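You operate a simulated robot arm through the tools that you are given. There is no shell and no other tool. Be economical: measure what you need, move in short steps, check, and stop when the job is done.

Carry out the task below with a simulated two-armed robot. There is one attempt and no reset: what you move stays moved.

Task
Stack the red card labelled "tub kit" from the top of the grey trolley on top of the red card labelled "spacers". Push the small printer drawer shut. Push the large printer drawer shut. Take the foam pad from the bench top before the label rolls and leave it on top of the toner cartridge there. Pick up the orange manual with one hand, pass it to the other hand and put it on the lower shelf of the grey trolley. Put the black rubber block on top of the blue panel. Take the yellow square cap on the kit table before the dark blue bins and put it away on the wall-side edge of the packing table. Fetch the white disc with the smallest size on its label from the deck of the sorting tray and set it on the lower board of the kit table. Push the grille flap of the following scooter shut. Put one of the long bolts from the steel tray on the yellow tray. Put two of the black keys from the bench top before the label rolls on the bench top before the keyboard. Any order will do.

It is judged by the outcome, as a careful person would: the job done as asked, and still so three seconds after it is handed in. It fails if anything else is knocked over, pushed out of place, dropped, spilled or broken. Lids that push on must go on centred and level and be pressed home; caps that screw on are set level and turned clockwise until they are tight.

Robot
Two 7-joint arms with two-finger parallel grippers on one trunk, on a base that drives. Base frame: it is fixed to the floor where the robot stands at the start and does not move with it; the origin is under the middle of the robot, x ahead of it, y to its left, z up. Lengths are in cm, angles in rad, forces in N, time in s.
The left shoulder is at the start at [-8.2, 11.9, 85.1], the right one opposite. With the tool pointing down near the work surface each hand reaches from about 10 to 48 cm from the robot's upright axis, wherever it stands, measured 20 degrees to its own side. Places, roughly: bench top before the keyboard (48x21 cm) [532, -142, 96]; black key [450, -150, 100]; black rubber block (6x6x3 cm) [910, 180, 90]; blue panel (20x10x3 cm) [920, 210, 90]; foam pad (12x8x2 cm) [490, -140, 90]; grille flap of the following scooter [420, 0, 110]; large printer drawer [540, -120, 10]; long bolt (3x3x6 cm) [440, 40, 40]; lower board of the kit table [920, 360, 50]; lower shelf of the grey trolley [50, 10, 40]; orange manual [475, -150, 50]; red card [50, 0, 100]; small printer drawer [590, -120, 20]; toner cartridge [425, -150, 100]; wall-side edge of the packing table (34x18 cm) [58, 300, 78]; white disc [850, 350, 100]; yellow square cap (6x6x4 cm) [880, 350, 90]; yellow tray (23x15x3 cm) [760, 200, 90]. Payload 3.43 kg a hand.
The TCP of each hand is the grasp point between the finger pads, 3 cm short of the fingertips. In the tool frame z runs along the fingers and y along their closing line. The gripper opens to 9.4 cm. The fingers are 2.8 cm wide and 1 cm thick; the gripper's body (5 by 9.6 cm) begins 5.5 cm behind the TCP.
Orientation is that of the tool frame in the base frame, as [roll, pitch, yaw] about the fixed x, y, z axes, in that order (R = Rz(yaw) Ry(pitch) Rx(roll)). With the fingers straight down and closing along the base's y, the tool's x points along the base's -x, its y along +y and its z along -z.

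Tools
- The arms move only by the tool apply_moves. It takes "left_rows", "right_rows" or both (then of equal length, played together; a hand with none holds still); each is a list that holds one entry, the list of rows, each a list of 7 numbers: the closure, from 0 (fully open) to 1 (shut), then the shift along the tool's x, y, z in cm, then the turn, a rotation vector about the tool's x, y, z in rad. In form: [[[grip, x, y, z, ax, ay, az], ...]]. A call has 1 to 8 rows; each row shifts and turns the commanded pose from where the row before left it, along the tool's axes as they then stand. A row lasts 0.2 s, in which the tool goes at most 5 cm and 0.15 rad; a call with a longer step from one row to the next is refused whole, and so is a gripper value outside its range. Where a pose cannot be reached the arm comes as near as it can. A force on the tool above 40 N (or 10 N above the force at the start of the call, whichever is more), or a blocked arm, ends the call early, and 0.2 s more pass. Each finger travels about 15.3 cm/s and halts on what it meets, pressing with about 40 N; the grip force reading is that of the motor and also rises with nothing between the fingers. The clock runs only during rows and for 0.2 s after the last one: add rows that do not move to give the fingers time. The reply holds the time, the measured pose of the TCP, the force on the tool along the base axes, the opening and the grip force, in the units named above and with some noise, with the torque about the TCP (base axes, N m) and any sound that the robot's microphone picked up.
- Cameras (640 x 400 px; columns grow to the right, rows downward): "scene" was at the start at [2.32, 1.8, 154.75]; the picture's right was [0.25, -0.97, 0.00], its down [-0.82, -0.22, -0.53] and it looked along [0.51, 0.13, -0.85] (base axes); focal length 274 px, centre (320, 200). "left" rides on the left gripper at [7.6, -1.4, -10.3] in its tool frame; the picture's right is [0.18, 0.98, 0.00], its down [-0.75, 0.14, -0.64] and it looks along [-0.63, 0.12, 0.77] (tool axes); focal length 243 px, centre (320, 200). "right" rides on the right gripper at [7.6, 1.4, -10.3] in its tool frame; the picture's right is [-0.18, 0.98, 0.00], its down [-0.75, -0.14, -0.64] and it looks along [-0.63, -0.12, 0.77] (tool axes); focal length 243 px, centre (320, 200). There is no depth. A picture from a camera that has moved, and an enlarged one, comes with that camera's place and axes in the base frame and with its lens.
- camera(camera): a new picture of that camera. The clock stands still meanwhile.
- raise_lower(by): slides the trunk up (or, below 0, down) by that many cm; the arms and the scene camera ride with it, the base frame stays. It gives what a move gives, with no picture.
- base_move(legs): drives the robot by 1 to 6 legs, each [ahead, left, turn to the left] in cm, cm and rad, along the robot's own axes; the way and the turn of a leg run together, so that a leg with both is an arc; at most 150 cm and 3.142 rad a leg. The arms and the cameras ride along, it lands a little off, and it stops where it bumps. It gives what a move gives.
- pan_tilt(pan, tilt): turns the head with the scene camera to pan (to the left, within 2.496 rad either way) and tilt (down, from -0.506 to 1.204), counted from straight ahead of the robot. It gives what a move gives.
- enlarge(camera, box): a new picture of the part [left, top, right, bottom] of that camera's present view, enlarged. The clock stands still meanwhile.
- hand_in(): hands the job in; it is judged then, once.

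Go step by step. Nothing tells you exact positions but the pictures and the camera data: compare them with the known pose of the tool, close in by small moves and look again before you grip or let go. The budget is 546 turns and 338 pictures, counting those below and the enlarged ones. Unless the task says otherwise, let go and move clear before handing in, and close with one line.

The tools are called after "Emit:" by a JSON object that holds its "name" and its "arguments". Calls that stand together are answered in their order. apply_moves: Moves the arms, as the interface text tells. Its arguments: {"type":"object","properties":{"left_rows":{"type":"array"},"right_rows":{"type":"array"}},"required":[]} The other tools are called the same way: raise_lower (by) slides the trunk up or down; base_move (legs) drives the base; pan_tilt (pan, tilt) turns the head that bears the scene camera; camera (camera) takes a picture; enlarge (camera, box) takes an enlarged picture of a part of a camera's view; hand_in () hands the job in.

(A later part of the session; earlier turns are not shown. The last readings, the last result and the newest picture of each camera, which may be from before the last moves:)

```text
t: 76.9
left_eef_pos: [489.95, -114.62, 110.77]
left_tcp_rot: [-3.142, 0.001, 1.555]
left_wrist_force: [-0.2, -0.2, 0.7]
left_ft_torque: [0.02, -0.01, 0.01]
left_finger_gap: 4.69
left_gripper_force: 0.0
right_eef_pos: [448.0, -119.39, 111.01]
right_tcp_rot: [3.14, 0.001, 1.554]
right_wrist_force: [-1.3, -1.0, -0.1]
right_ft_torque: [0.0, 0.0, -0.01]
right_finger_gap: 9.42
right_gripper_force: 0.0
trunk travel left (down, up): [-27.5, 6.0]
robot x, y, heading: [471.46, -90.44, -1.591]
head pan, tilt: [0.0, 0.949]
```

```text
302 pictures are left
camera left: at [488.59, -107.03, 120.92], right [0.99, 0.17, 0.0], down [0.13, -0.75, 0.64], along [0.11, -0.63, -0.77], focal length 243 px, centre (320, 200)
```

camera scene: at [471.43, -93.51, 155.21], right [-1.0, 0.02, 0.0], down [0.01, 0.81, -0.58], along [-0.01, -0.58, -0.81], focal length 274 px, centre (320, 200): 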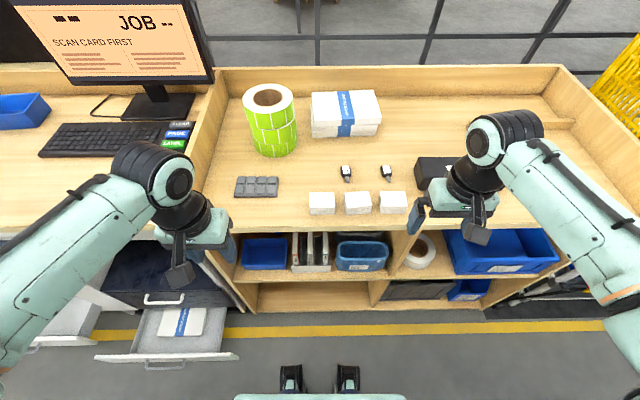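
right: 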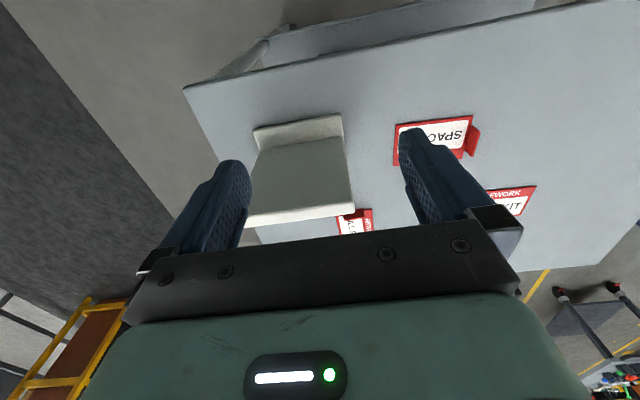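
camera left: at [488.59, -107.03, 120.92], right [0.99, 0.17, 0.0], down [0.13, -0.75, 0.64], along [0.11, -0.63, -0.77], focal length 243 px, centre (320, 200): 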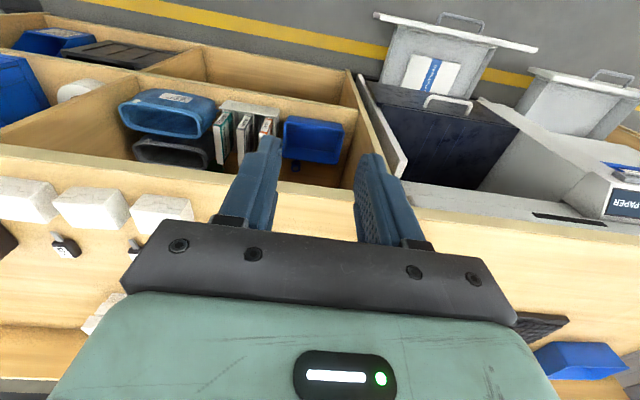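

The foam pad is near (488, -140.6) on a bench top at z≈95, lying lengthwise along x. I'll go 9 cm nearer and turn the left hand 90° to close along y.

Emit:
{"name": "base_move", "arguments": {"legs": [[9, 0, 0.015]]}}

Emit:
{"name": "apply_moves", "arguments": {"left_rows": [[[0, 0, 0, 0, 0, 0, 0.15], [0, 0, 0, 0, 0, 0, 0.15], [0, 0, 0, 0, 0, 0, 0.15], [0, 0, 0, 0, 0, 0, 0.15], [0, 0, 0, 0, 0, 0, 0.15], [0, 0, 0, 0, 0, 0, 0.15], [0, 0, 0, 0, 0, 0, 0.15], [0, 0, 0, 0, 0, 0, 0.15]]]}}

```text
t: 78.0
left_eef_pos: [490.25, -123.29, 110.8]
left_tcp_rot: [3.139, 0.002, 1.57]
left_wrist_force: [-0.2, -0.1, -0.2]
left_ft_torque: [0.03, -0.02, -0.03]
left_finger_gap: 4.71
left_gripper_force: 0.0
right_eef_pos: [448.53, -128.83, 111.06]
right_tcp_rot: [-3.141, 0.002, 1.568]
right_wrist_force: [-1.0, -0.5, -0.3]
right_ft_torque: [0.06, 0.02, 0.01]
right_finger_gap: 9.38
right_gripper_force: 0.0
trunk travel left (down, up): [-27.5, 6.0]
robot x, y, heading: [471.3, -99.35, -1.578]
head pan, tilt: [0.0, 0.949]
```

```text
t: 79.8
left_eef_pos: [490.17, -123.28, 110.86]
left_tcp_rot: [3.14, -0.002, 0.367]
left_wrist_force: [-0.3, 0.4, -0.7]
left_ft_torque: [0.01, 0.0, -0.02]
left_finger_gap: 9.4
left_gripper_force: 0.0
right_eef_pos: [448.52, -128.83, 111.14]
right_tcp_rot: [3.14, 0.003, 1.569]
right_wrist_force: [-1.0, 1.1, -0.4]
right_ft_torque: [0.0, 0.05, 0.02]
right_finger_gap: 9.4
right_gripper_force: 0.1
trunk travel left (down, up): [-27.5, 6.0]
robot x, y, heading: [471.39, -99.6, -1.575]
head pan, tilt: [0.0, 0.949]
```

Emit:
{"name": "apply_moves", "arguments": {"left_rows": [[[0, 0, 0, 0, 0, 0, 0.15], [0, 0, 0, 0, 0, 0, 0.15], [0, 0, 0, 0, 0, 0, 0.067], [0, -0.5, 4.3, 0, 0, 0, 0], [0, -0.5, 4.3, 0, 0, 0, 0], [0, -0.5, 4.3, 0, 0, 0, 0], [0, -0.5, 4.3, 0, 0, 0, 0], [0, 0, 0, 0, 0, 0, 0]]]}}

Emit:
{"name": "camera", "arguments": {"camera": "left"}}

Emit:
{"name": "camera", "arguments": {"camera": "scene"}}

```text
t: 81.6
left_eef_pos: [488.28, -140.29, 110.74]
left_tcp_rot: [3.14, -0.001, 0.002]
left_wrist_force: [-0.2, -0.2, 0.1]
left_ft_torque: [-0.03, 0.0, -0.01]
left_finger_gap: 9.39
left_gripper_force: 0.1
right_eef_pos: [448.54, -128.63, 111.25]
right_tcp_rot: [3.139, 0.003, 1.569]
right_wrist_force: [-0.6, 0.6, -0.5]
right_ft_torque: [-0.03, 0.0, -0.02]
right_finger_gap: 9.42
right_gripper_force: 0.0
trunk travel left (down, up): [-27.5, 6.0]
robot x, y, heading: [471.4, -99.57, -1.578]
head pan, tilt: [0.0, 0.949]
```

```text
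301 pictures are left
camera left: at [495.88, -138.91, 121.0], right [0.19, -0.98, 0.0], down [-0.75, -0.14, 0.64], along [-0.63, -0.12, -0.77], focal length 243 px, centre (320, 200)
```

left: 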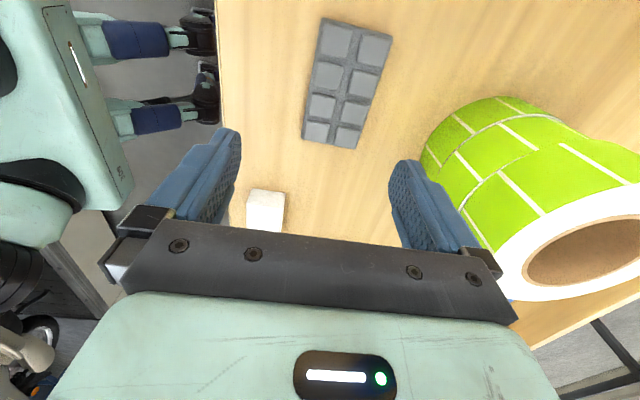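

```text
300 pictures are left
camera scene: at [471.39, -102.31, 155.2], right [-1.0, 0.0, 0.0], down [0.0, 0.81, -0.58], along [0.0, -0.58, -0.81], focal length 274 px, centre (320, 200)
```

scene: 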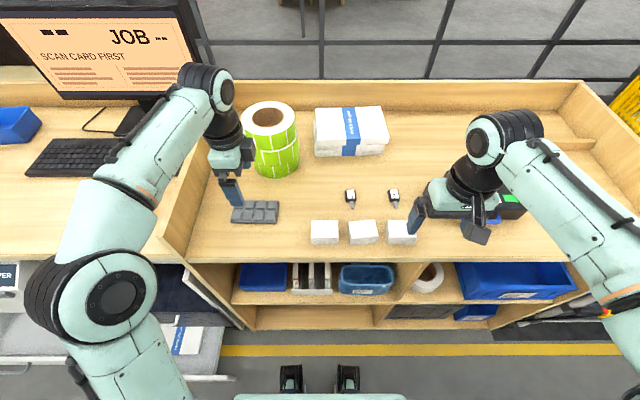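

Emit:
{"name": "enlarge", "arguments": {"camera": "scene", "box": [200, 160, 296, 240]}}

Emit:
{"name": "enlarge", "arguments": {"camera": "left", "box": [200, 0, 456, 160]}}

```text
5.00 times, centred on (248, 200) of scene
camera zoom: at [471.39, -102.31, 155.2], right [-1.0, 0.0, 0.0], down [0.0, 0.81, -0.58], along [0.0, -0.58, -0.81], focal length 1371 px, centre (680, 200)
```

zoom: 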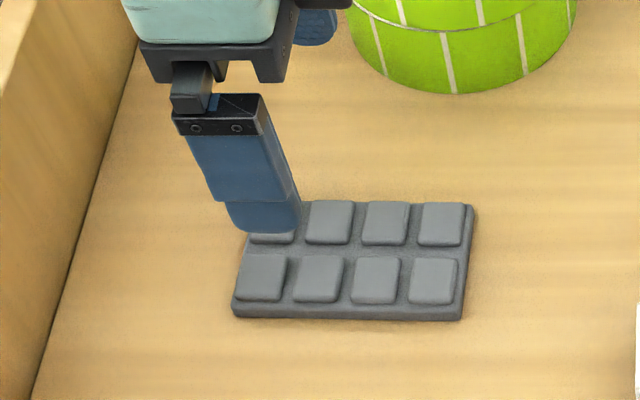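

```text
2.50 times, centred on (328, 80) of left
camera zoom: at [495.88, -138.91, 121.0], right [0.19, -0.98, 0.0], down [-0.75, -0.14, 0.64], along [-0.63, -0.12, -0.77], focal length 606 px, centre (300, 500)
```

zoom: 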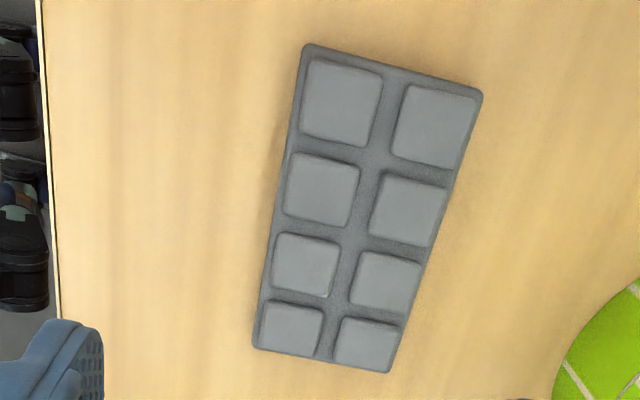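

Pad centre ≈ (488.5, -142.6), top z≈93.7. Align and lower to z≈100.

Emit:
{"name": "apply_moves", "arguments": {"left_rows": [[[0, 0.2, 2.3, 0, 0, 0, 0], [0, 0, 0, 4, 0, 0, 0], [0, 0, 0, 4, 0, 0, 0], [0, 0, 0, 1.5, 0, 0, 0], [0, 0, 0, 0, 0, 0, 0]]]}}

Emit:
{"name": "camera", "arguments": {"camera": "left"}}

Emit:
{"name": "enlarge", "arguments": {"camera": "scene", "box": [200, 140, 328, 240]}}

```text
t: 82.8
left_eef_pos: [488.73, -142.82, 101.28]
left_tcp_rot: [3.139, -0.003, 0.002]
left_wrist_force: [0.1, 0.3, 0.0]
left_ft_torque: [-0.02, 0.01, 0.01]
left_finger_gap: 9.41
left_gripper_force: 0.1
right_eef_pos: [448.45, -128.87, 111.08]
right_tcp_rot: [3.14, 0.002, 1.569]
right_wrist_force: [-0.6, -0.1, 0.5]
right_ft_torque: [0.01, 0.03, -0.02]
right_finger_gap: 9.41
right_gripper_force: 0.0
trunk travel left (down, up): [-27.5, 6.0]
robot x, y, heading: [471.64, -99.67, -1.573]
head pan, tilt: [0.0, 0.949]
```

```text
297 pictures are left
camera left: at [496.22, -141.23, 111.47], right [0.19, -0.98, 0.0], down [-0.75, -0.14, 0.64], along [-0.63, -0.12, -0.77], focal length 243 px, centre (320, 200)
```

left: 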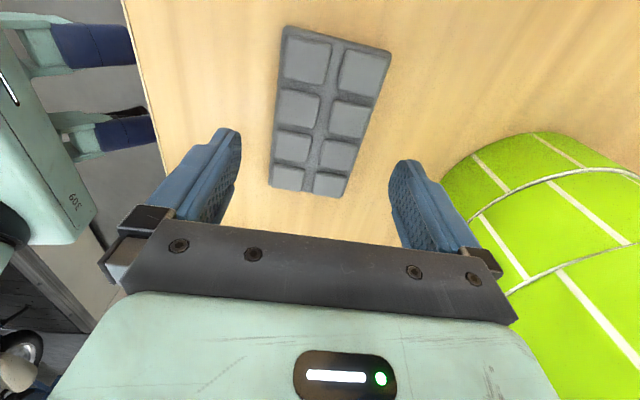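

```text
4.00 times, centred on (264, 190) of scene
camera zoom: at [471.36, -102.42, 155.21], right [-1.0, 0.0, 0.0], down [0.0, 0.81, -0.58], along [0.0, -0.58, -0.81], focal length 1097 px, centre (544, 240)
```

zoom: 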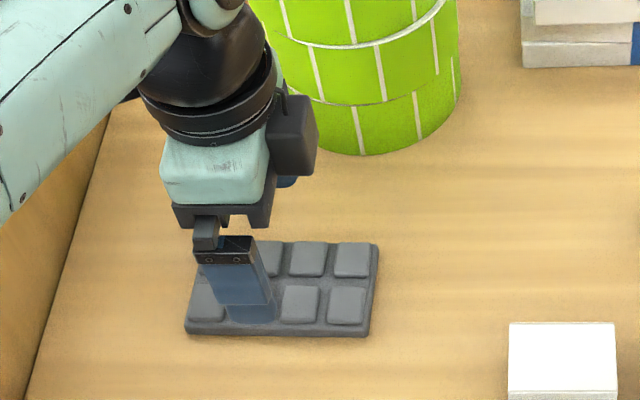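

Centred. Lower to the bench and close.

Emit:
{"name": "apply_moves", "arguments": {"left_rows": [[[0, 0, 0, 3.5, 0, 0, 0], [0, 0, 0, 1.5, 0, 0, 0], [0, 0, 0, 0.5, 0, 0, 0], [0, 0, 0, 0, 0, 0, 0]]]}}

Emit:
{"name": "enlarge", "arguments": {"camera": "scene", "box": [200, 140, 328, 240]}}

Emit:
{"name": "camera", "arguments": {"camera": "left"}}

```text
t: 83.8
left_eef_pos: [488.58, -142.74, 96.0]
left_tcp_rot: [3.136, -0.002, 0.005]
left_wrist_force: [2.1, 0.5, 15.0]
left_ft_torque: [0.8, 0.08, -0.19]
left_finger_gap: 9.41
left_gripper_force: 0.0
right_eef_pos: [448.41, -128.73, 111.29]
right_tcp_rot: [3.139, 0.004, 1.569]
right_wrist_force: [0.1, -0.8, 0.0]
right_ft_torque: [-0.02, 0.02, -0.01]
right_finger_gap: 9.42
right_gripper_force: 0.1
trunk travel left (down, up): [-27.5, 6.0]
robot x, y, heading: [471.63, -99.78, -1.576]
head pan, tilt: [0.0, 0.949]
```

```text
4.00 times, centred on (264, 190) of scene
camera zoom: at [471.36, -102.32, 155.22], right [-1.0, 0.0, 0.0], down [0.0, 0.81, -0.58], along [0.0, -0.58, -0.81], focal length 1097 px, centre (544, 240)
```

zoom: 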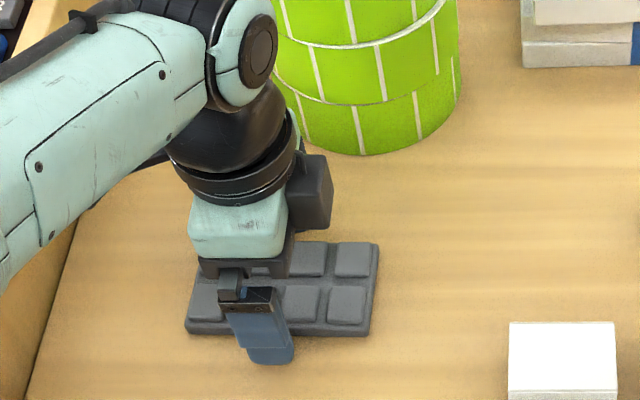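

```text
294 pictures are left
camera left: at [496.19, -141.33, 106.22], right [0.19, -0.98, 0.01], down [-0.75, -0.14, 0.64], along [-0.63, -0.12, -0.77], focal length 243 px, centre (320, 200)
```

left: 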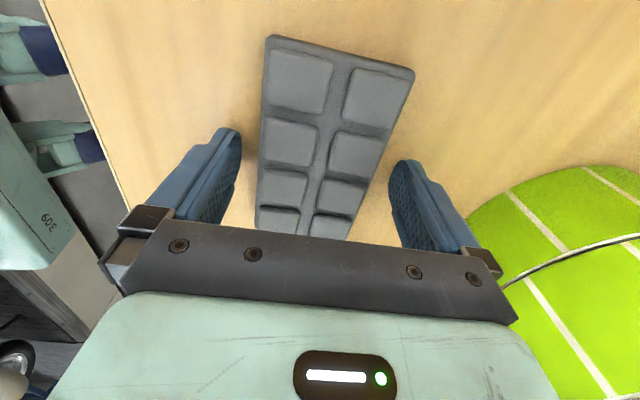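

Bench contact at tips z≈93. Raise 0.3 and close on the pad.

Emit:
{"name": "apply_moves", "arguments": {"left_rows": [[[0, 0, 0, -0.4, 0, 0, 0], [0.3, 0, 0, 0, 0, 0, 0], [0.6, 0, 0, 0, 0, 0, 0], [1, 0, 0, 0, 0, 0, 0], [1, 0, 0, 0, 0, 0, 0]]]}}

Emit:
{"name": "camera", "arguments": {"camera": "left"}}

```text
t: 85.0
left_eef_pos: [488.61, -142.86, 96.24]
left_tcp_rot: [3.14, -0.002, 0.002]
left_wrist_force: [0.7, -0.1, 0.3]
left_ft_torque: [0.01, 0.05, 0.0]
left_finger_gap: 6.78
left_gripper_force: 40.2
right_eef_pos: [448.49, -128.71, 111.11]
right_tcp_rot: [3.139, 0.002, 1.568]
right_wrist_force: [0.1, 0.5, -0.1]
right_ft_torque: [0.0, 0.04, -0.02]
right_finger_gap: 9.39
right_gripper_force: 0.2
trunk travel left (down, up): [-27.5, 6.0]
robot x, y, heading: [471.04, -99.75, -1.575]
head pan, tilt: [0.0, 0.949]
```

```text
293 pictures are left
camera left: at [496.1, -141.36, 106.48], right [0.19, -0.98, 0.0], down [-0.75, -0.14, 0.64], along [-0.63, -0.12, -0.77], focal length 243 px, centre (320, 200)
```

left: 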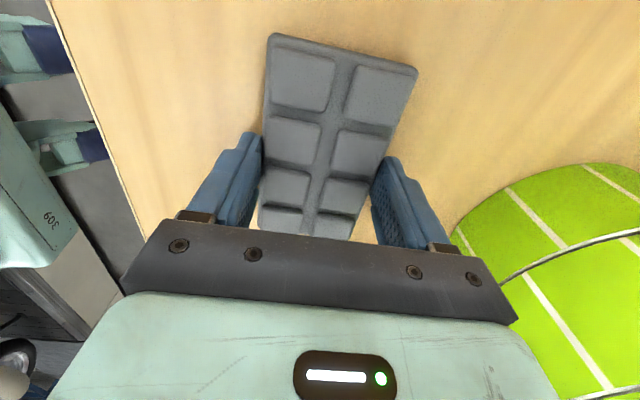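

Gripped (gap 6.8). Lift and drive right toward the toner.

Emit:
{"name": "apply_moves", "arguments": {"left_rows": [[[1, 0, 0, -4, 0, 0, 0], [1, 0, 0, -4, 0, 0, 0], [1, 0, 0, -4, 0, 0, 0], [1, 0, 0, -4, 0, 0, 0]]]}}

Emit:
{"name": "base_move", "arguments": {"legs": [[0, -46, 0.003]]}}

Emit:
{"name": "camera", "arguments": {"camera": "scene"}}

Emit:
{"name": "camera", "arguments": {"camera": "left"}}

```text
t: 86.0
left_eef_pos: [488.46, -142.75, 112.23]
left_tcp_rot: [3.14, 0.0, 0.002]
left_wrist_force: [1.3, 0.3, -0.2]
left_ft_torque: [-0.01, 0.01, 0.01]
left_finger_gap: 6.81
left_gripper_force: 40.3
right_eef_pos: [448.49, -128.65, 111.26]
right_tcp_rot: [3.141, 0.001, 1.569]
right_wrist_force: [-1.3, 0.8, -0.1]
right_ft_torque: [0.0, 0.0, -0.01]
right_finger_gap: 9.4
right_gripper_force: 0.1
trunk travel left (down, up): [-27.5, 6.0]
robot x, y, heading: [470.99, -99.78, -1.568]
head pan, tilt: [0.0, 0.949]
```

```text
t: 90.5
left_eef_pos: [443.75, -142.73, 112.2]
left_tcp_rot: [3.141, -0.001, 0.01]
left_wrist_force: [0.0, -0.3, -0.5]
left_ft_torque: [0.0, -0.01, -0.02]
left_finger_gap: 6.8
left_gripper_force: 40.1
right_eef_pos: [403.51, -128.81, 111.27]
right_tcp_rot: [3.14, 0.002, 1.575]
right_wrist_force: [-0.2, 0.5, 0.4]
right_ft_torque: [0.02, -0.01, -0.01]
right_finger_gap: 9.4
right_gripper_force: 0.2
trunk travel left (down, up): [-27.5, 6.0]
robot x, y, heading: [426.24, -99.76, -1.566]
head pan, tilt: [0.0, 0.949]
```

```text
292 pictures are left
camera scene: at [426.3, -102.41, 155.2], right [-1.0, 0.0, 0.0], down [0.0, 0.81, -0.58], along [0.0, -0.58, -0.81], focal length 274 px, centre (320, 200)
```

scene: 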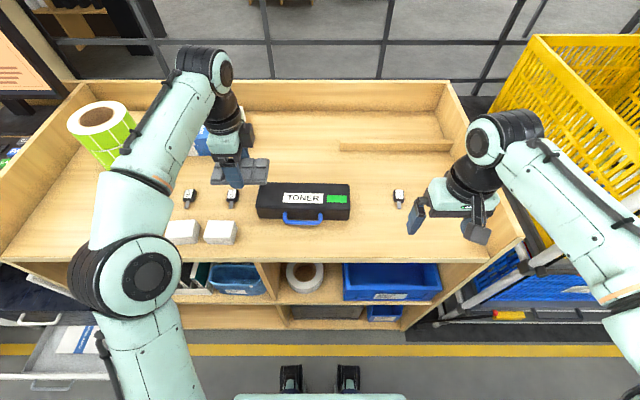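

```text
291 pictures are left
camera left: at [451.28, -141.15, 122.43], right [0.19, -0.98, 0.0], down [-0.75, -0.15, 0.64], along [-0.63, -0.13, -0.77], focal length 243 px, centre (320, 200)
```

left: 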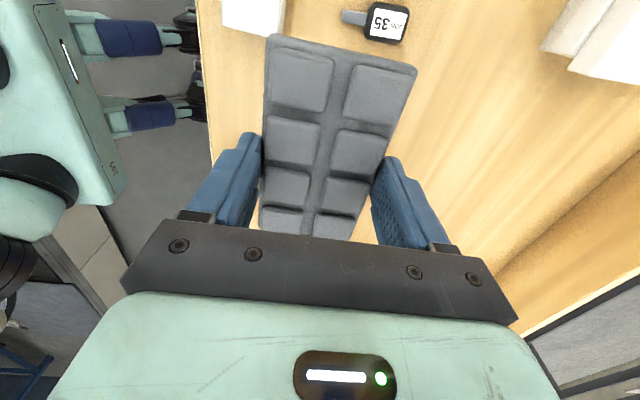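

Emit:
{"name": "enlarge", "arguments": {"camera": "scene", "box": [170, 140, 410, 260]}}

```text
2.67 times, centred on (290, 200) of scene
camera zoom: at [426.3, -102.41, 155.2], right [-1.0, 0.0, 0.0], down [0.0, 0.81, -0.58], along [0.0, -0.58, -0.81], focal length 731 px, centre (400, 200)
```

zoom: 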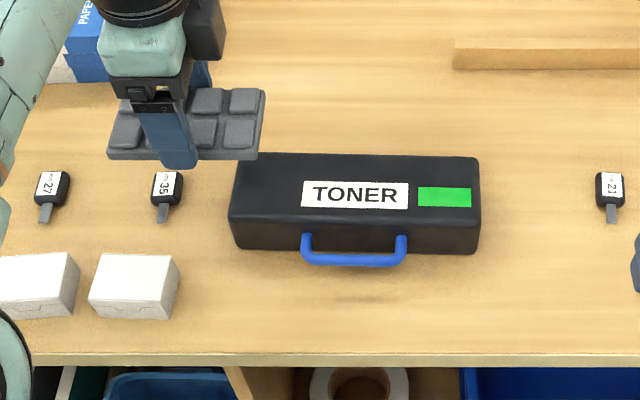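

Toner top at z≈98.4, centre ≈ (430.6, -144.5). Carry the pad over it.

Emit:
{"name": "apply_moves", "arguments": {"left_rows": [[[1, -4.38, 0.6, 0, 0, 0, 0.01], [1, -4.38, 0.6, 0, 0, 0, 0], [1, -4.38, 0.6, 0, 0, 0, 0], [1, 0, 0, 4, 0, 0, 0], [1, 0, 0, 4, 0, 0, 0], [1, 0, 0, 0, 0, 0, 0]]]}}

Emit:
{"name": "enlarge", "arguments": {"camera": "scene", "box": [170, 140, 410, 260]}}

Emit:
{"name": "camera", "arguments": {"camera": "left"}}

```text
t: 91.9
left_eef_pos: [430.56, -144.32, 104.04]
left_tcp_rot: [3.14, -0.001, -0.002]
left_wrist_force: [0.4, -0.4, -0.3]
left_ft_torque: [0.04, -0.01, 0.01]
left_finger_gap: 6.78
left_gripper_force: 40.3
right_eef_pos: [403.51, -128.9, 111.23]
right_tcp_rot: [3.14, 0.003, 1.575]
right_wrist_force: [0.5, 1.0, 0.0]
right_ft_torque: [0.01, -0.01, 0.04]
right_finger_gap: 9.39
right_gripper_force: 0.0
trunk travel left (down, up): [-27.5, 6.0]
robot x, y, heading: [426.08, -99.52, -1.563]
head pan, tilt: [0.0, 0.949]
```

```text
2.67 times, centred on (290, 200) of scene
camera zoom: at [426.32, -102.39, 155.21], right [-1.0, 0.0, 0.0], down [0.0, 0.81, -0.58], along [0.0, -0.58, -0.81], focal length 731 px, centre (400, 200)
```

zoom: 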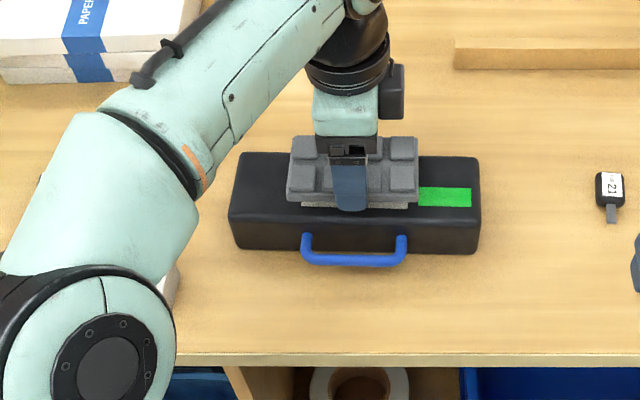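

```text
288 pictures are left
camera left: at [438.17, -142.97, 114.23], right [0.18, -0.98, 0.0], down [-0.76, -0.14, 0.64], along [-0.63, -0.12, -0.77], focal length 243 px, centre (320, 200)
```

left: 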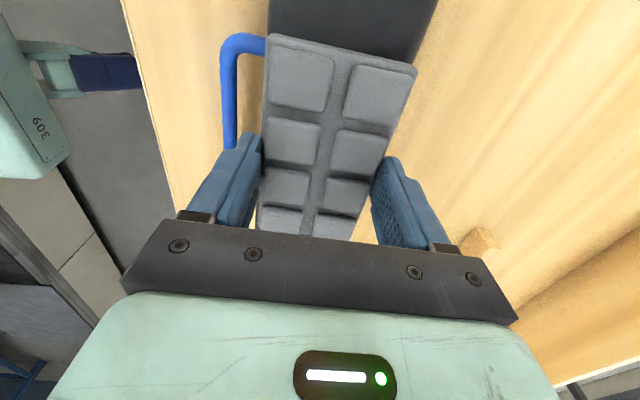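

Aligned. Lower to contact gently.

Emit:
{"name": "apply_moves", "arguments": {"left_rows": [[[1, 0, 0, 1.2, 0, 0, 0], [1, 0, 0, 0.6, 0, 0, 0], [1, 0, 0, 0.3, 0, 0, 0], [1, 0, 0, 0, 0, 0, 0]]]}}

Emit:
{"name": "enlarge", "arguments": {"camera": "scene", "box": [230, 150, 380, 250]}}

```text
t: 92.9
left_eef_pos: [430.66, -144.47, 102.04]
left_tcp_rot: [3.14, -0.002, -0.001]
left_wrist_force: [-0.2, 0.0, -0.3]
left_ft_torque: [0.02, -0.02, 0.01]
left_finger_gap: 6.8
left_gripper_force: 39.7
right_eef_pos: [403.6, -128.93, 111.25]
right_tcp_rot: [3.141, 0.003, 1.575]
right_wrist_force: [0.0, 0.3, -0.3]
right_ft_torque: [0.0, 0.02, 0.0]
right_finger_gap: 9.37
right_gripper_force: 0.1
trunk travel left (down, up): [-27.5, 6.0]
robot x, y, heading: [426.28, -99.51, -1.569]
head pan, tilt: [0.0, 0.949]
```

```text
4.00 times, centred on (305, 200) of scene
camera zoom: at [426.31, -102.41, 155.21], right [-1.0, 0.0, 0.0], down [0.0, 0.81, -0.58], along [0.0, -0.58, -0.81], focal length 1097 px, centre (380, 200)
```

zoom: 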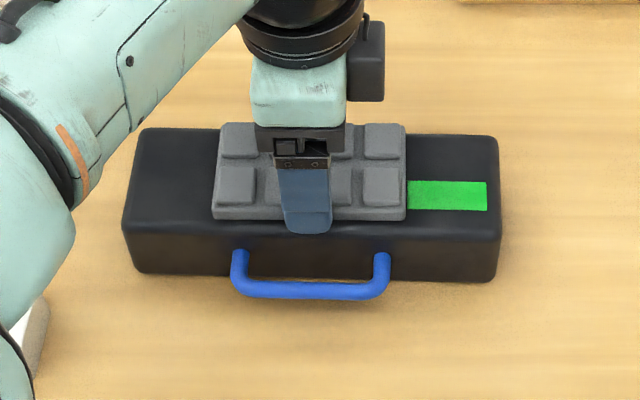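

Emit:
{"name": "apply_moves", "arguments": {"left_rows": [[[1, 0, 0, 0.25, 0, 0, 0], [1, 0, 0, 0.2, 0, 0, 0], [1, 0, 0, 0, 0, 0, 0]]]}}

```text
t: 93.7
left_eef_pos: [430.57, -144.57, 102.07]
left_tcp_rot: [3.132, 0.0, -0.002]
left_wrist_force: [3.1, -6.1, 35.0]
left_ft_torque: [1.12, -0.37, -0.3]
left_finger_gap: 6.77
left_gripper_force: 40.0
right_eef_pos: [403.61, -128.79, 111.23]
right_tcp_rot: [3.139, 0.004, 1.575]
right_wrist_force: [0.1, -0.3, -0.1]
right_ft_torque: [-0.04, 0.0, -0.01]
right_finger_gap: 9.4
right_gripper_force: 0.0
trunk travel left (down, up): [-27.5, 6.0]
robot x, y, heading: [425.92, -99.53, -1.571]
head pan, tilt: [0.0, 0.949]
```

In contact. Ease up slightly, release and lift.

Emit:
{"name": "apply_moves", "arguments": {"left_rows": [[[1, 0, 0, -0.38, 0, 0, 0], [0.6, 0, 0, 0, 0, 0, 0], [0, 0, 0, 0, 0, 0, 0], [0, 0, 0, 0, 0, 0, 0], [0, 0, 0, -2, 0, 0, 0], [0, 0, 0, -4.5, 0, 0, 0], [0, 0, 0, -4.5, 0, 0, 0]]]}}

Emit:
{"name": "enlarge", "arguments": {"camera": "scene", "box": [170, 140, 410, 260]}}

Emit:
{"name": "camera", "arguments": {"camera": "right"}}

```text
t: 95.3
left_eef_pos: [430.53, -144.35, 112.78]
left_tcp_rot: [-3.141, -0.005, -0.003]
left_wrist_force: [0.9, -0.2, -0.4]
left_ft_torque: [0.0, 0.0, 0.03]
left_finger_gap: 9.4
left_gripper_force: 0.1
right_eef_pos: [403.5, -128.9, 111.03]
right_tcp_rot: [3.139, 0.004, 1.573]
right_wrist_force: [0.5, -0.1, -0.5]
right_ft_torque: [-0.04, -0.02, -0.01]
right_finger_gap: 9.38
right_gripper_force: 0.0
trunk travel left (down, up): [-27.5, 6.0]
robot x, y, heading: [426.32, -99.69, -1.574]
head pan, tilt: [0.0, 0.949]
```

```text
2.67 times, centred on (290, 200) of scene
camera zoom: at [426.19, -102.47, 155.2], right [-1.0, 0.0, 0.0], down [0.0, 0.81, -0.58], along [0.0, -0.58, -0.81], focal length 731 px, centre (400, 200)
```

zoom: 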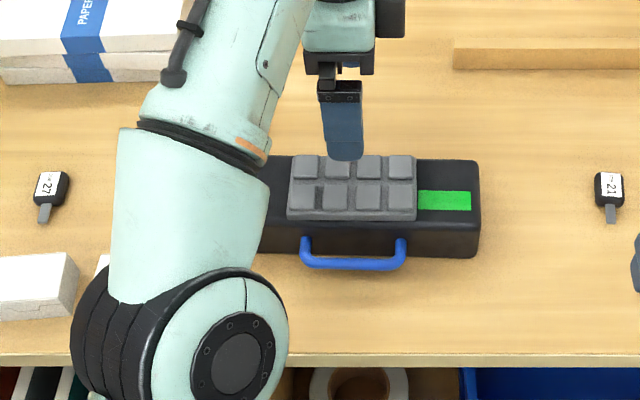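

```text
285 pictures are left
camera right: at [404.7, -121.28, 121.42], right [0.98, -0.18, 0.0], down [-0.14, -0.75, 0.64], along [-0.11, -0.63, -0.77], focal length 243 px, centre (320, 200)
```

right: 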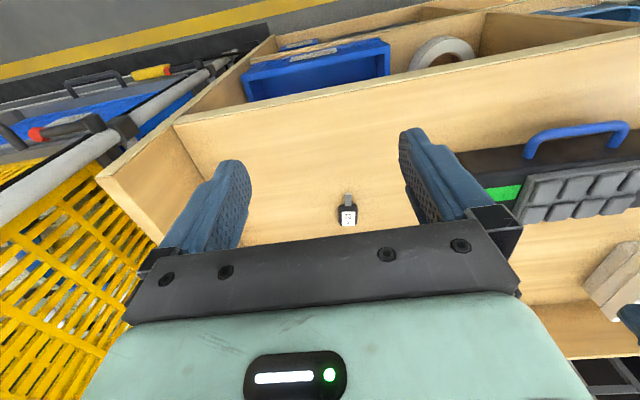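

Pad rests on the toner. Next the drawers (they block the way to the keyboard bench). I'll fold the left hand back and drive left to view them.

Emit:
{"name": "apply_moves", "arguments": {"left_rows": [[[0.5, 3.5, -3.5, 0, 0, 0, 0], [0.5, 3.5, -3.5, 0, 0, 0, 0], [0.5, 3.5, -3.5, 0, 0, 0, 0], [0.5, 3.5, -3.5, 0, 0, 0, 0], [0.5, 0, 0, 0, 0, 0, -0.15], [0.5, 0, 0, 0, 0, 0, -0.15], [0.5, 0, 0, 0, 0, 0, -0.15], [0.5, 0, 0, 0, 0, 0, -0.15]]]}}

Emit:
{"name": "apply_moves", "arguments": {"left_rows": [[[0.5, 0, 0, 0, 0, 0, -0.15], [0.5, 0, 0, 0, 0, 0, -0.15], [0.5, 0, 0, 0, 0, 0, -0.15], [0.5, 0, 0, 0, 0, 0, -0.15], [0.5, 0, 0, 0, 0, 0, -0.15], [0.5, 0, 0, 0, 0, 0, -0.15], [0.5, 0, 0, 0, 0, 0, -0.07]]]}}

Emit:
{"name": "base_move", "arguments": {"legs": [[-45, 0, 0], [0, 130, 0]]}}

Emit:
{"name": "camera", "arguments": {"camera": "scene"}}

```text
t: 97.1
left_eef_pos: [444.67, -130.43, 113.06]
left_tcp_rot: [3.139, 0.0, 0.601]
left_wrist_force: [0.1, 0.4, -0.4]
left_ft_torque: [0.03, 0.01, 0.03]
left_finger_gap: 4.73
left_gripper_force: 0.0
right_eef_pos: [403.52, -128.92, 111.17]
right_tcp_rot: [3.14, 0.001, 1.576]
right_wrist_force: [0.2, 1.3, 0.5]
right_ft_torque: [0.0, -0.01, 0.01]
right_finger_gap: 9.39
right_gripper_force: 0.1
trunk travel left (down, up): [-27.5, 6.0]
robot x, y, heading: [426.17, -99.74, -1.565]
head pan, tilt: [0.0, 0.949]
```

```text
t: 98.7
left_eef_pos: [444.72, -130.63, 113.16]
left_tcp_rot: [3.139, 0.002, 1.57]
left_wrist_force: [0.5, -0.6, -0.3]
left_ft_torque: [-0.01, 0.0, -0.02]
left_finger_gap: 4.69
left_gripper_force: 0.1
right_eef_pos: [403.49, -128.89, 111.28]
right_tcp_rot: [3.141, 0.002, 1.575]
right_wrist_force: [-0.2, 0.0, 0.3]
right_ft_torque: [-0.02, 0.0, 0.01]
right_finger_gap: 9.39
right_gripper_force: 0.0
trunk travel left (down, up): [-27.5, 6.0]
robot x, y, heading: [426.04, -99.62, -1.568]
head pan, tilt: [0.0, 0.949]
```

```text
t: 112.7
left_eef_pos: [576.31, -81.36, 113.08]
left_tcp_rot: [3.14, 0.003, 1.613]
left_wrist_force: [-0.9, -0.7, 0.7]
left_ft_torque: [-0.01, -0.01, -0.02]
left_finger_gap: 4.71
left_gripper_force: 0.0
right_eef_pos: [535.14, -81.72, 111.18]
right_tcp_rot: [3.141, 0.002, 1.621]
right_wrist_force: [-0.7, -0.2, 0.8]
right_ft_torque: [-0.01, 0.0, 0.0]
right_finger_gap: 9.39
right_gripper_force: 0.0
trunk travel left (down, up): [-27.5, 6.0]
robot x, y, heading: [556.05, -51.45, -1.522]
head pan, tilt: [0.0, 0.949]
```

```text
284 pictures are left
camera scene: at [556.66, -54.23, 155.2], right [-1.0, -0.05, 0.0], down [-0.04, 0.81, -0.58], along [0.03, -0.58, -0.81], focal length 274 px, centre (320, 200)
```

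scene: 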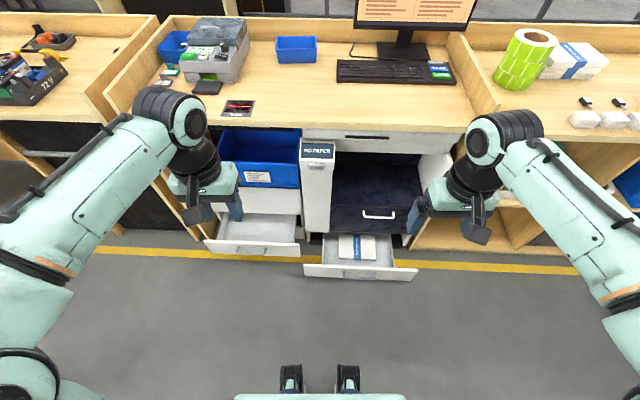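

Emit:
{"name": "enlarge", "arguments": {"camera": "scene", "box": [190, 110, 440, 300]}}

Emit:
{"name": "camera", "arguments": {"camera": "left"}}

Emit:
{"name": "camera", "arguments": {"camera": "right"}}

```text
2.11 times, centred on (315, 205) of scene
camera zoom: at [556.66, -54.23, 155.2], right [-1.0, -0.05, 0.0], down [-0.04, 0.81, -0.58], along [0.03, -0.58, -0.81], focal length 577 px, centre (330, 190)
```

zoom: 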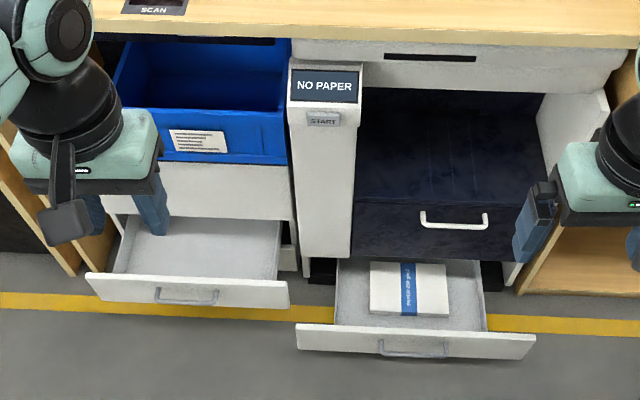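

```text
282 pictures are left
camera left: at [574.46, -73.89, 123.18], right [0.97, 0.23, 0.0], down [0.17, -0.75, 0.64], along [0.15, -0.63, -0.77], focal length 243 px, centre (320, 200)
```

left: 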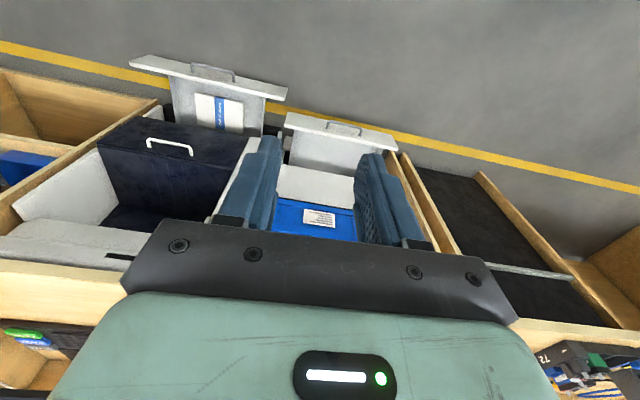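

```text
281 pictures are left
camera right: at [536.02, -74.01, 121.45], right [0.99, -0.13, 0.0], down [-0.1, -0.76, 0.64], along [-0.09, -0.64, -0.77], focal length 243 px, centre (320, 200)
```

right: 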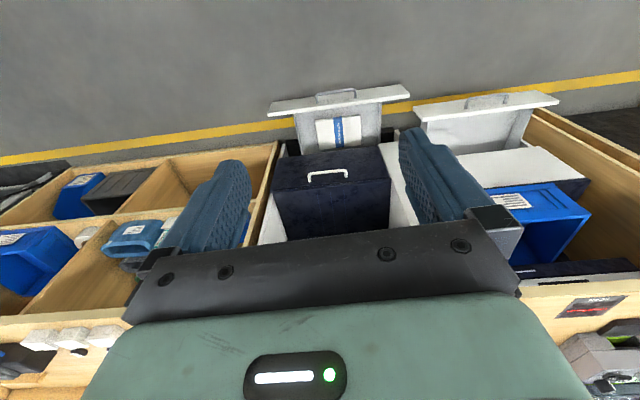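

Two open printer drawers: large near (538, -109, z~10), small near (593, -115, z~20). I'll square up, lower the trunk and push with tilted closed fingers.

Emit:
{"name": "base_move", "arguments": {"legs": [[0, 0, -0.049], [12, 0, 0]]}}

Emit:
{"name": "raise_lower", "arguments": {"by": -27}}

Emit:
{"name": "apply_moves", "arguments": {"right_rows": [[[1, 0, 0, 5, 0, 0, 0], [1, 0, 0, 5, 0, 0, 0], [1, 0, 0, 5, 0, 0, 0], [1, 0, 0, 5, 0, 0, 0], [1, 0, 0, 5, 0, 0, 0], [1, 0, 0, 5, 0, 0, 0], [1, 0, 0, 5, 0, 0, 0], [1, 0, 0, 5, 0, 0, 0]]]}}

Emit:
{"name": "camera", "arguments": {"camera": "right"}}

Emit:
{"name": "camera", "arguments": {"camera": "scene"}}

```text
t: 114.3
left_eef_pos: [574.82, -94.64, 113.01]
left_tcp_rot: [3.14, 0.001, 1.564]
left_wrist_force: [0.1, -0.2, -0.2]
left_ft_torque: [0.01, 0.01, -0.02]
left_finger_gap: 4.71
left_gripper_force: 0.1
right_eef_pos: [533.65, -92.82, 111.11]
right_tcp_rot: [3.139, 0.002, 1.573]
right_wrist_force: [-0.4, 0.2, -0.8]
right_ft_torque: [0.01, -0.03, -0.01]
right_finger_gap: 9.4
right_gripper_force: 0.2
trunk travel left (down, up): [-27.5, 6.0]
robot x, y, heading: [556.61, -63.16, -1.572]
head pan, tilt: [0.0, 0.949]
```

```text
t: 117.1
left_eef_pos: [574.83, -94.62, 86.03]
left_tcp_rot: [3.14, 0.004, 1.564]
left_wrist_force: [-0.7, 0.7, -0.8]
left_ft_torque: [-0.03, 0.02, 0.01]
left_finger_gap: 4.69
left_gripper_force: 0.0
right_eef_pos: [533.6, -92.85, 84.2]
right_tcp_rot: [3.14, 0.003, 1.572]
right_wrist_force: [-0.8, 0.8, 0.2]
right_ft_torque: [-0.03, -0.01, -0.03]
right_finger_gap: 9.42
right_gripper_force: 0.1
trunk travel left (down, up): [-0.5, 33.0]
robot x, y, heading: [556.27, -63.47, -1.573]
head pan, tilt: [0.0, 0.949]
```

```text
t: 118.9
left_eef_pos: [574.77, -94.71, 85.94]
left_tcp_rot: [3.14, 0.001, 1.562]
left_wrist_force: [-0.5, 0.2, 0.2]
left_ft_torque: [0.0, 0.02, 0.03]
left_finger_gap: 4.7
left_gripper_force: 0.0
right_eef_pos: [533.5, -93.06, 44.18]
right_tcp_rot: [3.141, 0.003, 1.57]
right_wrist_force: [-0.6, -0.4, 0.3]
right_ft_torque: [0.02, 0.01, 0.01]
right_finger_gap: 0.0
right_gripper_force: 32.9
trunk travel left (down, up): [-0.5, 33.0]
robot x, y, heading: [556.54, -63.83, -1.568]
head pan, tilt: [0.0, 0.949]
```

```text
280 pictures are left
camera right: at [534.77, -85.29, 54.42], right [0.98, -0.18, 0.0], down [-0.14, -0.75, 0.64], along [-0.12, -0.63, -0.77], focal length 243 px, centre (320, 200)
```

right: 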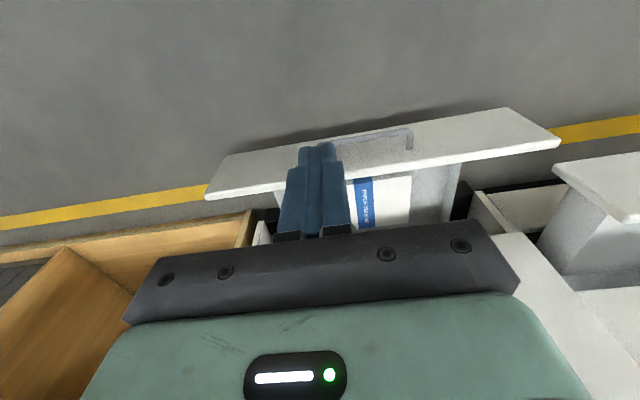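

```text
279 pictures are left
camera scene: at [556.5, -71.35, 127.81], right [-1.0, 0.0, 0.0], down [0.0, 0.81, -0.58], along [0.0, -0.58, -0.81], focal length 274 px, centre (320, 200)
```

scene: 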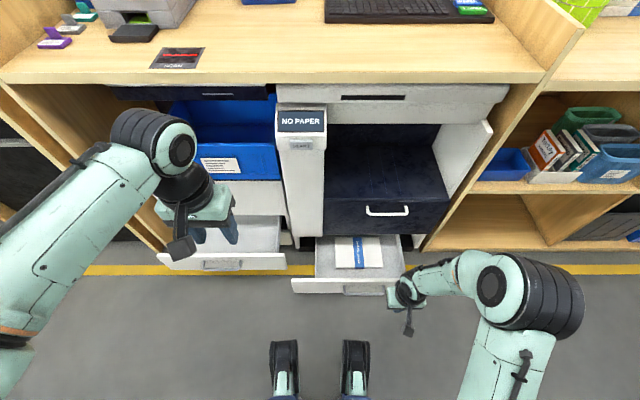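

Large drawer's panel is about y=-110, z 4–16. Tilt the right hand forward and lower it in front of the panel (left of handle).

Emit:
{"name": "apply_moves", "arguments": {"right_rows": [[[1, 0, 0, 0, 0, -0.125, 0], [1, 0, 0, 0, 0, -0.125, 0], [1, 0, 0, 0, 0, -0.125, 0], [1, 0, 0, 0, 0, -0.125, 0], [1, 1.0, -0.5, 4.5, 0, 0, 0], [1, 1.0, -0.5, 4.5, 0, 0, 0], [1, 1.0, -0.5, 4.5, 0, 0, 0]]]}}

Emit:
{"name": "apply_moves", "arguments": {"right_rows": [[[1, 1.0, -0.5, 4.5, 0, 0, 0], [1, 1.0, -0.5, 4.5, 0, 0, 0], [1, 1.0, -0.5, 4.5, 0, 0, 0], [1, 1.0, -0.5, 4.5, 0, 0, 0], [1, 0, 0, 0, 0, 0, 0]]]}}

Emit:
{"name": "camera", "arguments": {"camera": "right"}}

Emit:
{"name": "camera", "arguments": {"camera": "scene"}}

```text
t: 120.5
left_eef_pos: [574.83, -94.66, 86.03]
left_tcp_rot: [3.14, 0.001, 1.564]
left_wrist_force: [-0.7, -0.4, -0.7]
left_ft_torque: [-0.02, 0.03, 0.02]
left_finger_gap: 4.69
left_gripper_force: 0.0
right_eef_pos: [532.09, -96.56, 30.66]
right_tcp_rot: [3.14, 0.502, 1.571]
right_wrist_force: [0.0, -0.5, 0.5]
right_ft_torque: [0.04, -0.02, -0.01]
right_finger_gap: 0.01
right_gripper_force: 32.8
trunk travel left (down, up): [-0.5, 33.0]
robot x, y, heading: [556.25, -63.41, -1.572]
head pan, tilt: [0.0, 0.949]
```

```text
t: 121.7
left_eef_pos: [574.6, -94.55, 86.02]
left_tcp_rot: [3.139, 0.002, 1.564]
left_wrist_force: [-0.3, 0.3, -0.3]
left_ft_torque: [0.03, -0.01, 0.02]
left_finger_gap: 4.7
left_gripper_force: 0.1
right_eef_pos: [530.24, -101.69, 12.94]
right_tcp_rot: [3.14, 0.501, 1.57]
right_wrist_force: [-0.3, 0.7, -0.4]
right_ft_torque: [0.02, -0.03, -0.03]
right_finger_gap: 0.01
right_gripper_force: 33.0
trunk travel left (down, up): [-0.5, 33.0]
robot x, y, heading: [556.27, -63.3, -1.574]
head pan, tilt: [0.0, 0.949]
```

```text
278 pictures are left
camera right: at [531.51, -90.1, 18.32], right [0.98, -0.16, 0.09], down [-0.14, -0.35, 0.92], along [-0.12, -0.92, -0.37], focal length 243 px, centre (320, 200)
```

right: 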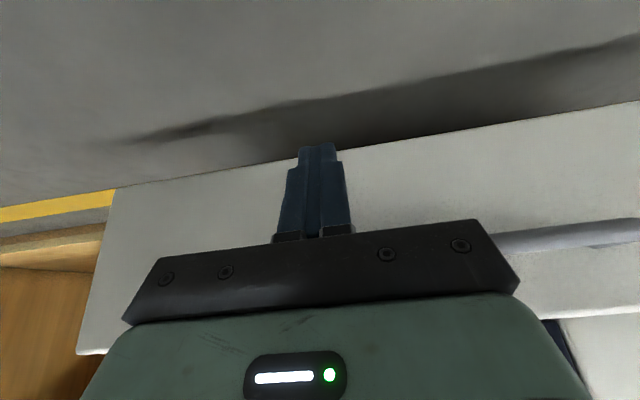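

```text
277 pictures are left
camera scene: at [556.49, -71.32, 127.82], right [-1.0, 0.0, 0.0], down [0.0, 0.81, -0.58], along [0.0, -0.58, -0.81], focal length 274 px, centre (320, 200)
```

scene: 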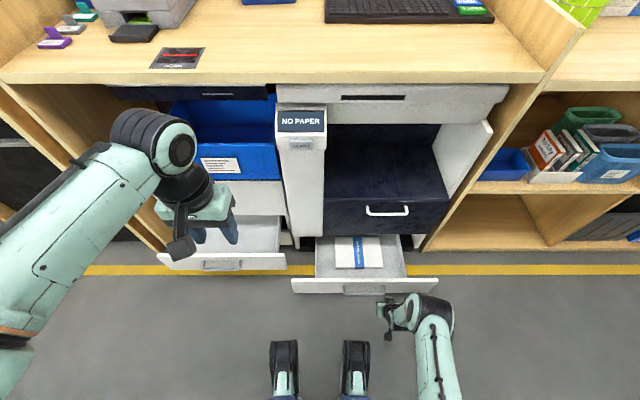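

Emit:
{"name": "apply_moves", "arguments": {"right_rows": [[[1, -1.3, 0, 0.72, 0, 0, 0], [1, -1.3, 0, 0.72, 0, 0, 0], [1, -1.3, 0, 0.72, 0, 0, 0], [1, -1.3, 0, 0.72, 0, 0, 0], [1, -1.3, 0, 0.72, 0, 0, 0], [1, -1.3, 0, 0.72, 0, 0, 0], [1, -1.3, 0, 0.72, 0, 0, 0], [1, -1.3, 0, 0.72, 0, 0, 0]]]}}

Emit:
{"name": "camera", "arguments": {"camera": "scene"}}

```text
t: 123.5
left_eef_pos: [574.71, -94.61, 85.95]
left_tcp_rot: [3.141, 0.002, 1.564]
left_wrist_force: [-0.6, -0.2, -0.1]
left_ft_torque: [0.01, 0.03, 0.02]
left_finger_gap: 4.7
left_gripper_force: 0.0
right_eef_pos: [530.19, -112.97, 13.04]
right_tcp_rot: [3.141, 0.501, 1.573]
right_wrist_force: [1.1, 0.3, 0.3]
right_ft_torque: [0.0, -0.01, 0.04]
right_finger_gap: 0.0
right_gripper_force: 33.0
right hand out of reach, approached as far as the arm can: row 8
trunk travel left (down, up): [-0.5, 33.0]
robot x, y, heading: [556.56, -63.61, -1.571]
head pan, tilt: [0.0, 0.949]
```

```text
276 pictures are left
camera scene: at [556.49, -71.33, 127.82], right [-1.0, 0.0, 0.0], down [0.0, 0.81, -0.58], along [0.0, -0.58, -0.81], focal length 274 px, centre (320, 200)
```

scene: 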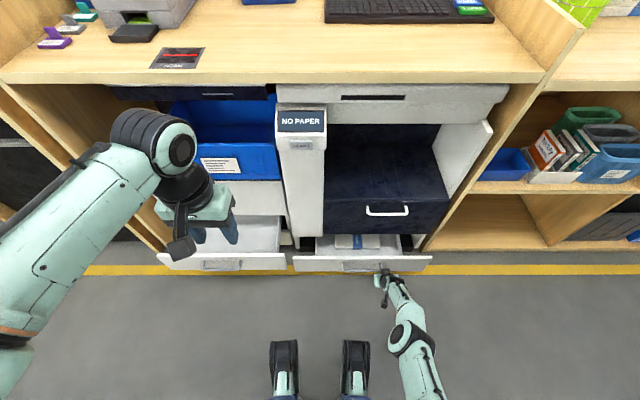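

Drawer slides easily. Drive the base ahead to keep pushing.

Emit:
{"name": "base_move", "arguments": {"legs": [[8, 0, 0]]}}

Emit:
{"name": "camera", "arguments": {"camera": "scene"}}

```text
t: 124.5
left_eef_pos: [574.71, -102.56, 85.98]
left_tcp_rot: [3.141, 0.0, 1.564]
left_wrist_force: [-0.2, 1.0, -0.3]
left_ft_torque: [0.03, 0.01, -0.02]
left_finger_gap: 4.68
left_gripper_force: 0.2
right_eef_pos: [530.24, -120.88, 13.07]
right_tcp_rot: [3.14, 0.501, 1.569]
right_wrist_force: [0.1, -0.4, -0.1]
right_ft_torque: [0.01, -0.02, 0.01]
right_finger_gap: 0.0
right_gripper_force: 32.9
trunk travel left (down, up): [-0.5, 33.0]
robot x, y, heading: [556.63, -71.55, -1.571]
head pan, tilt: [0.0, 0.949]
```

```text
275 pictures are left
camera scene: at [556.48, -79.36, 127.81], right [-1.0, 0.0, 0.0], down [0.0, 0.81, -0.58], along [0.0, -0.58, -0.81], focal length 274 px, centre (320, 200)
```

scene: 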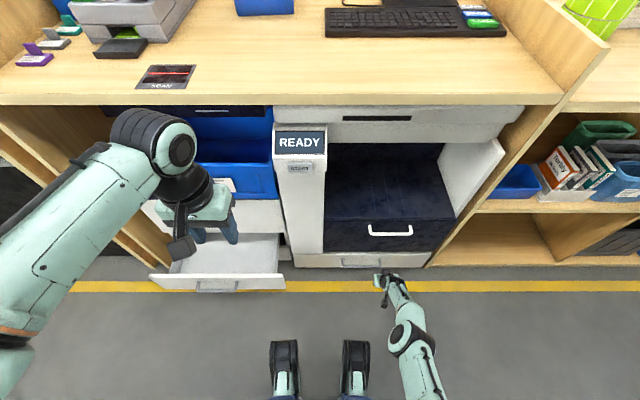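

Display now says READY. Push a little more to be sure it's home.

Emit:
{"name": "base_move", "arguments": {"legs": [[2.5, 0, 0]]}}

Emit:
{"name": "enlarge", "arguments": {"camera": "scene", "box": [230, 120, 470, 300]}}

```text
t: 125.3
left_eef_pos: [574.71, -105.16, 86.02]
left_tcp_rot: [3.14, 0.0, 1.565]
left_wrist_force: [0.3, -0.1, -0.1]
left_ft_torque: [0.04, 0.02, 0.02]
left_finger_gap: 4.72
left_gripper_force: 0.0
right_eef_pos: [530.22, -123.32, 13.09]
right_tcp_rot: [3.139, 0.502, 1.57]
right_wrist_force: [0.3, -0.7, -1.3]
right_ft_torque: [0.04, -0.02, -0.03]
right_finger_gap: 0.0
right_gripper_force: 32.5
trunk travel left (down, up): [-0.5, 33.0]
robot x, y, heading: [556.41, -73.94, -1.574]
head pan, tilt: [0.0, 0.949]
```

```text
2.22 times, centred on (350, 210) of scene
camera zoom: at [556.48, -81.79, 127.81], right [-1.0, 0.0, 0.0], down [0.0, 0.81, -0.58], along [0.0, -0.58, -0.81], focal length 610 px, centre (253, 178)
```

zoom: 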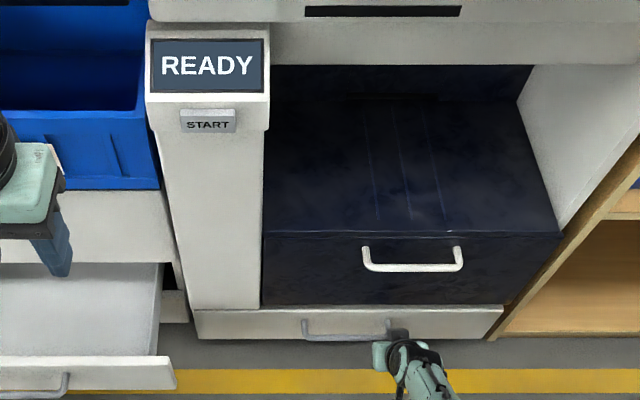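

Emit:
{"name": "base_move", "arguments": {"legs": [[2.5, 0, 0]]}}

Emit:
{"name": "enlarge", "arguments": {"camera": "scene", "box": [230, 120, 470, 300]}}

Emit:
{"name": "camera", "arguments": {"camera": "right"}}

```text
t: 126.3
left_eef_pos: [574.7, -107.53, 86.06]
left_tcp_rot: [3.137, 0.003, 1.562]
left_wrist_force: [0.2, 0.5, 0.2]
left_ft_torque: [-0.03, 0.0, 0.0]
left_finger_gap: 4.71
left_gripper_force: 0.0
right_eef_pos: [530.37, -124.38, 12.13]
right_tcp_rot: [3.133, 0.466, 1.571]
right_wrist_force: [0.2, -0.6, 0.7]
right_ft_torque: [-0.01, -0.01, 0.01]
right_finger_gap: 0.0
right_gripper_force: 32.9
trunk travel left (down, up): [-0.5, 33.0]
robot x, y, heading: [556.39, -76.68, -1.571]
head pan, tilt: [0.0, 0.949]
stopped in leg 1: the force on the tool passed its limit at 65 N (the readings are from after the stop); the commanded pose is now the measured one
```

```text
2.22 times, centred on (350, 210) of scene
camera zoom: at [556.46, -84.1, 127.82], right [-1.0, 0.0, 0.0], down [0.0, 0.81, -0.58], along [0.0, -0.58, -0.81], focal length 610 px, centre (253, 178)
```

zoom: 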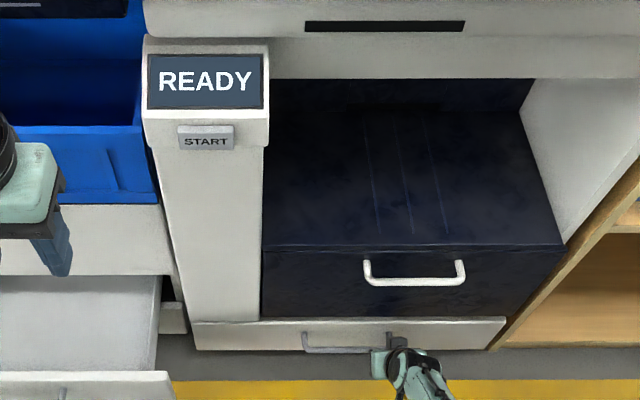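

```text
272 pictures are left
camera right: at [531.54, -112.9, 17.82], right [0.98, -0.16, 0.09], down [-0.15, -0.39, 0.91], along [-0.11, -0.91, -0.4], focal length 243 px, centre (320, 200)
```

right: 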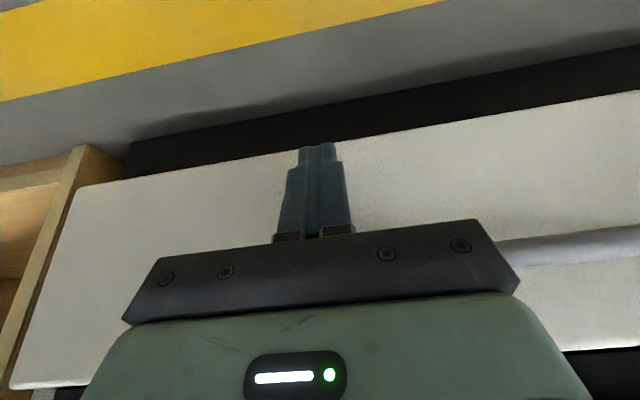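

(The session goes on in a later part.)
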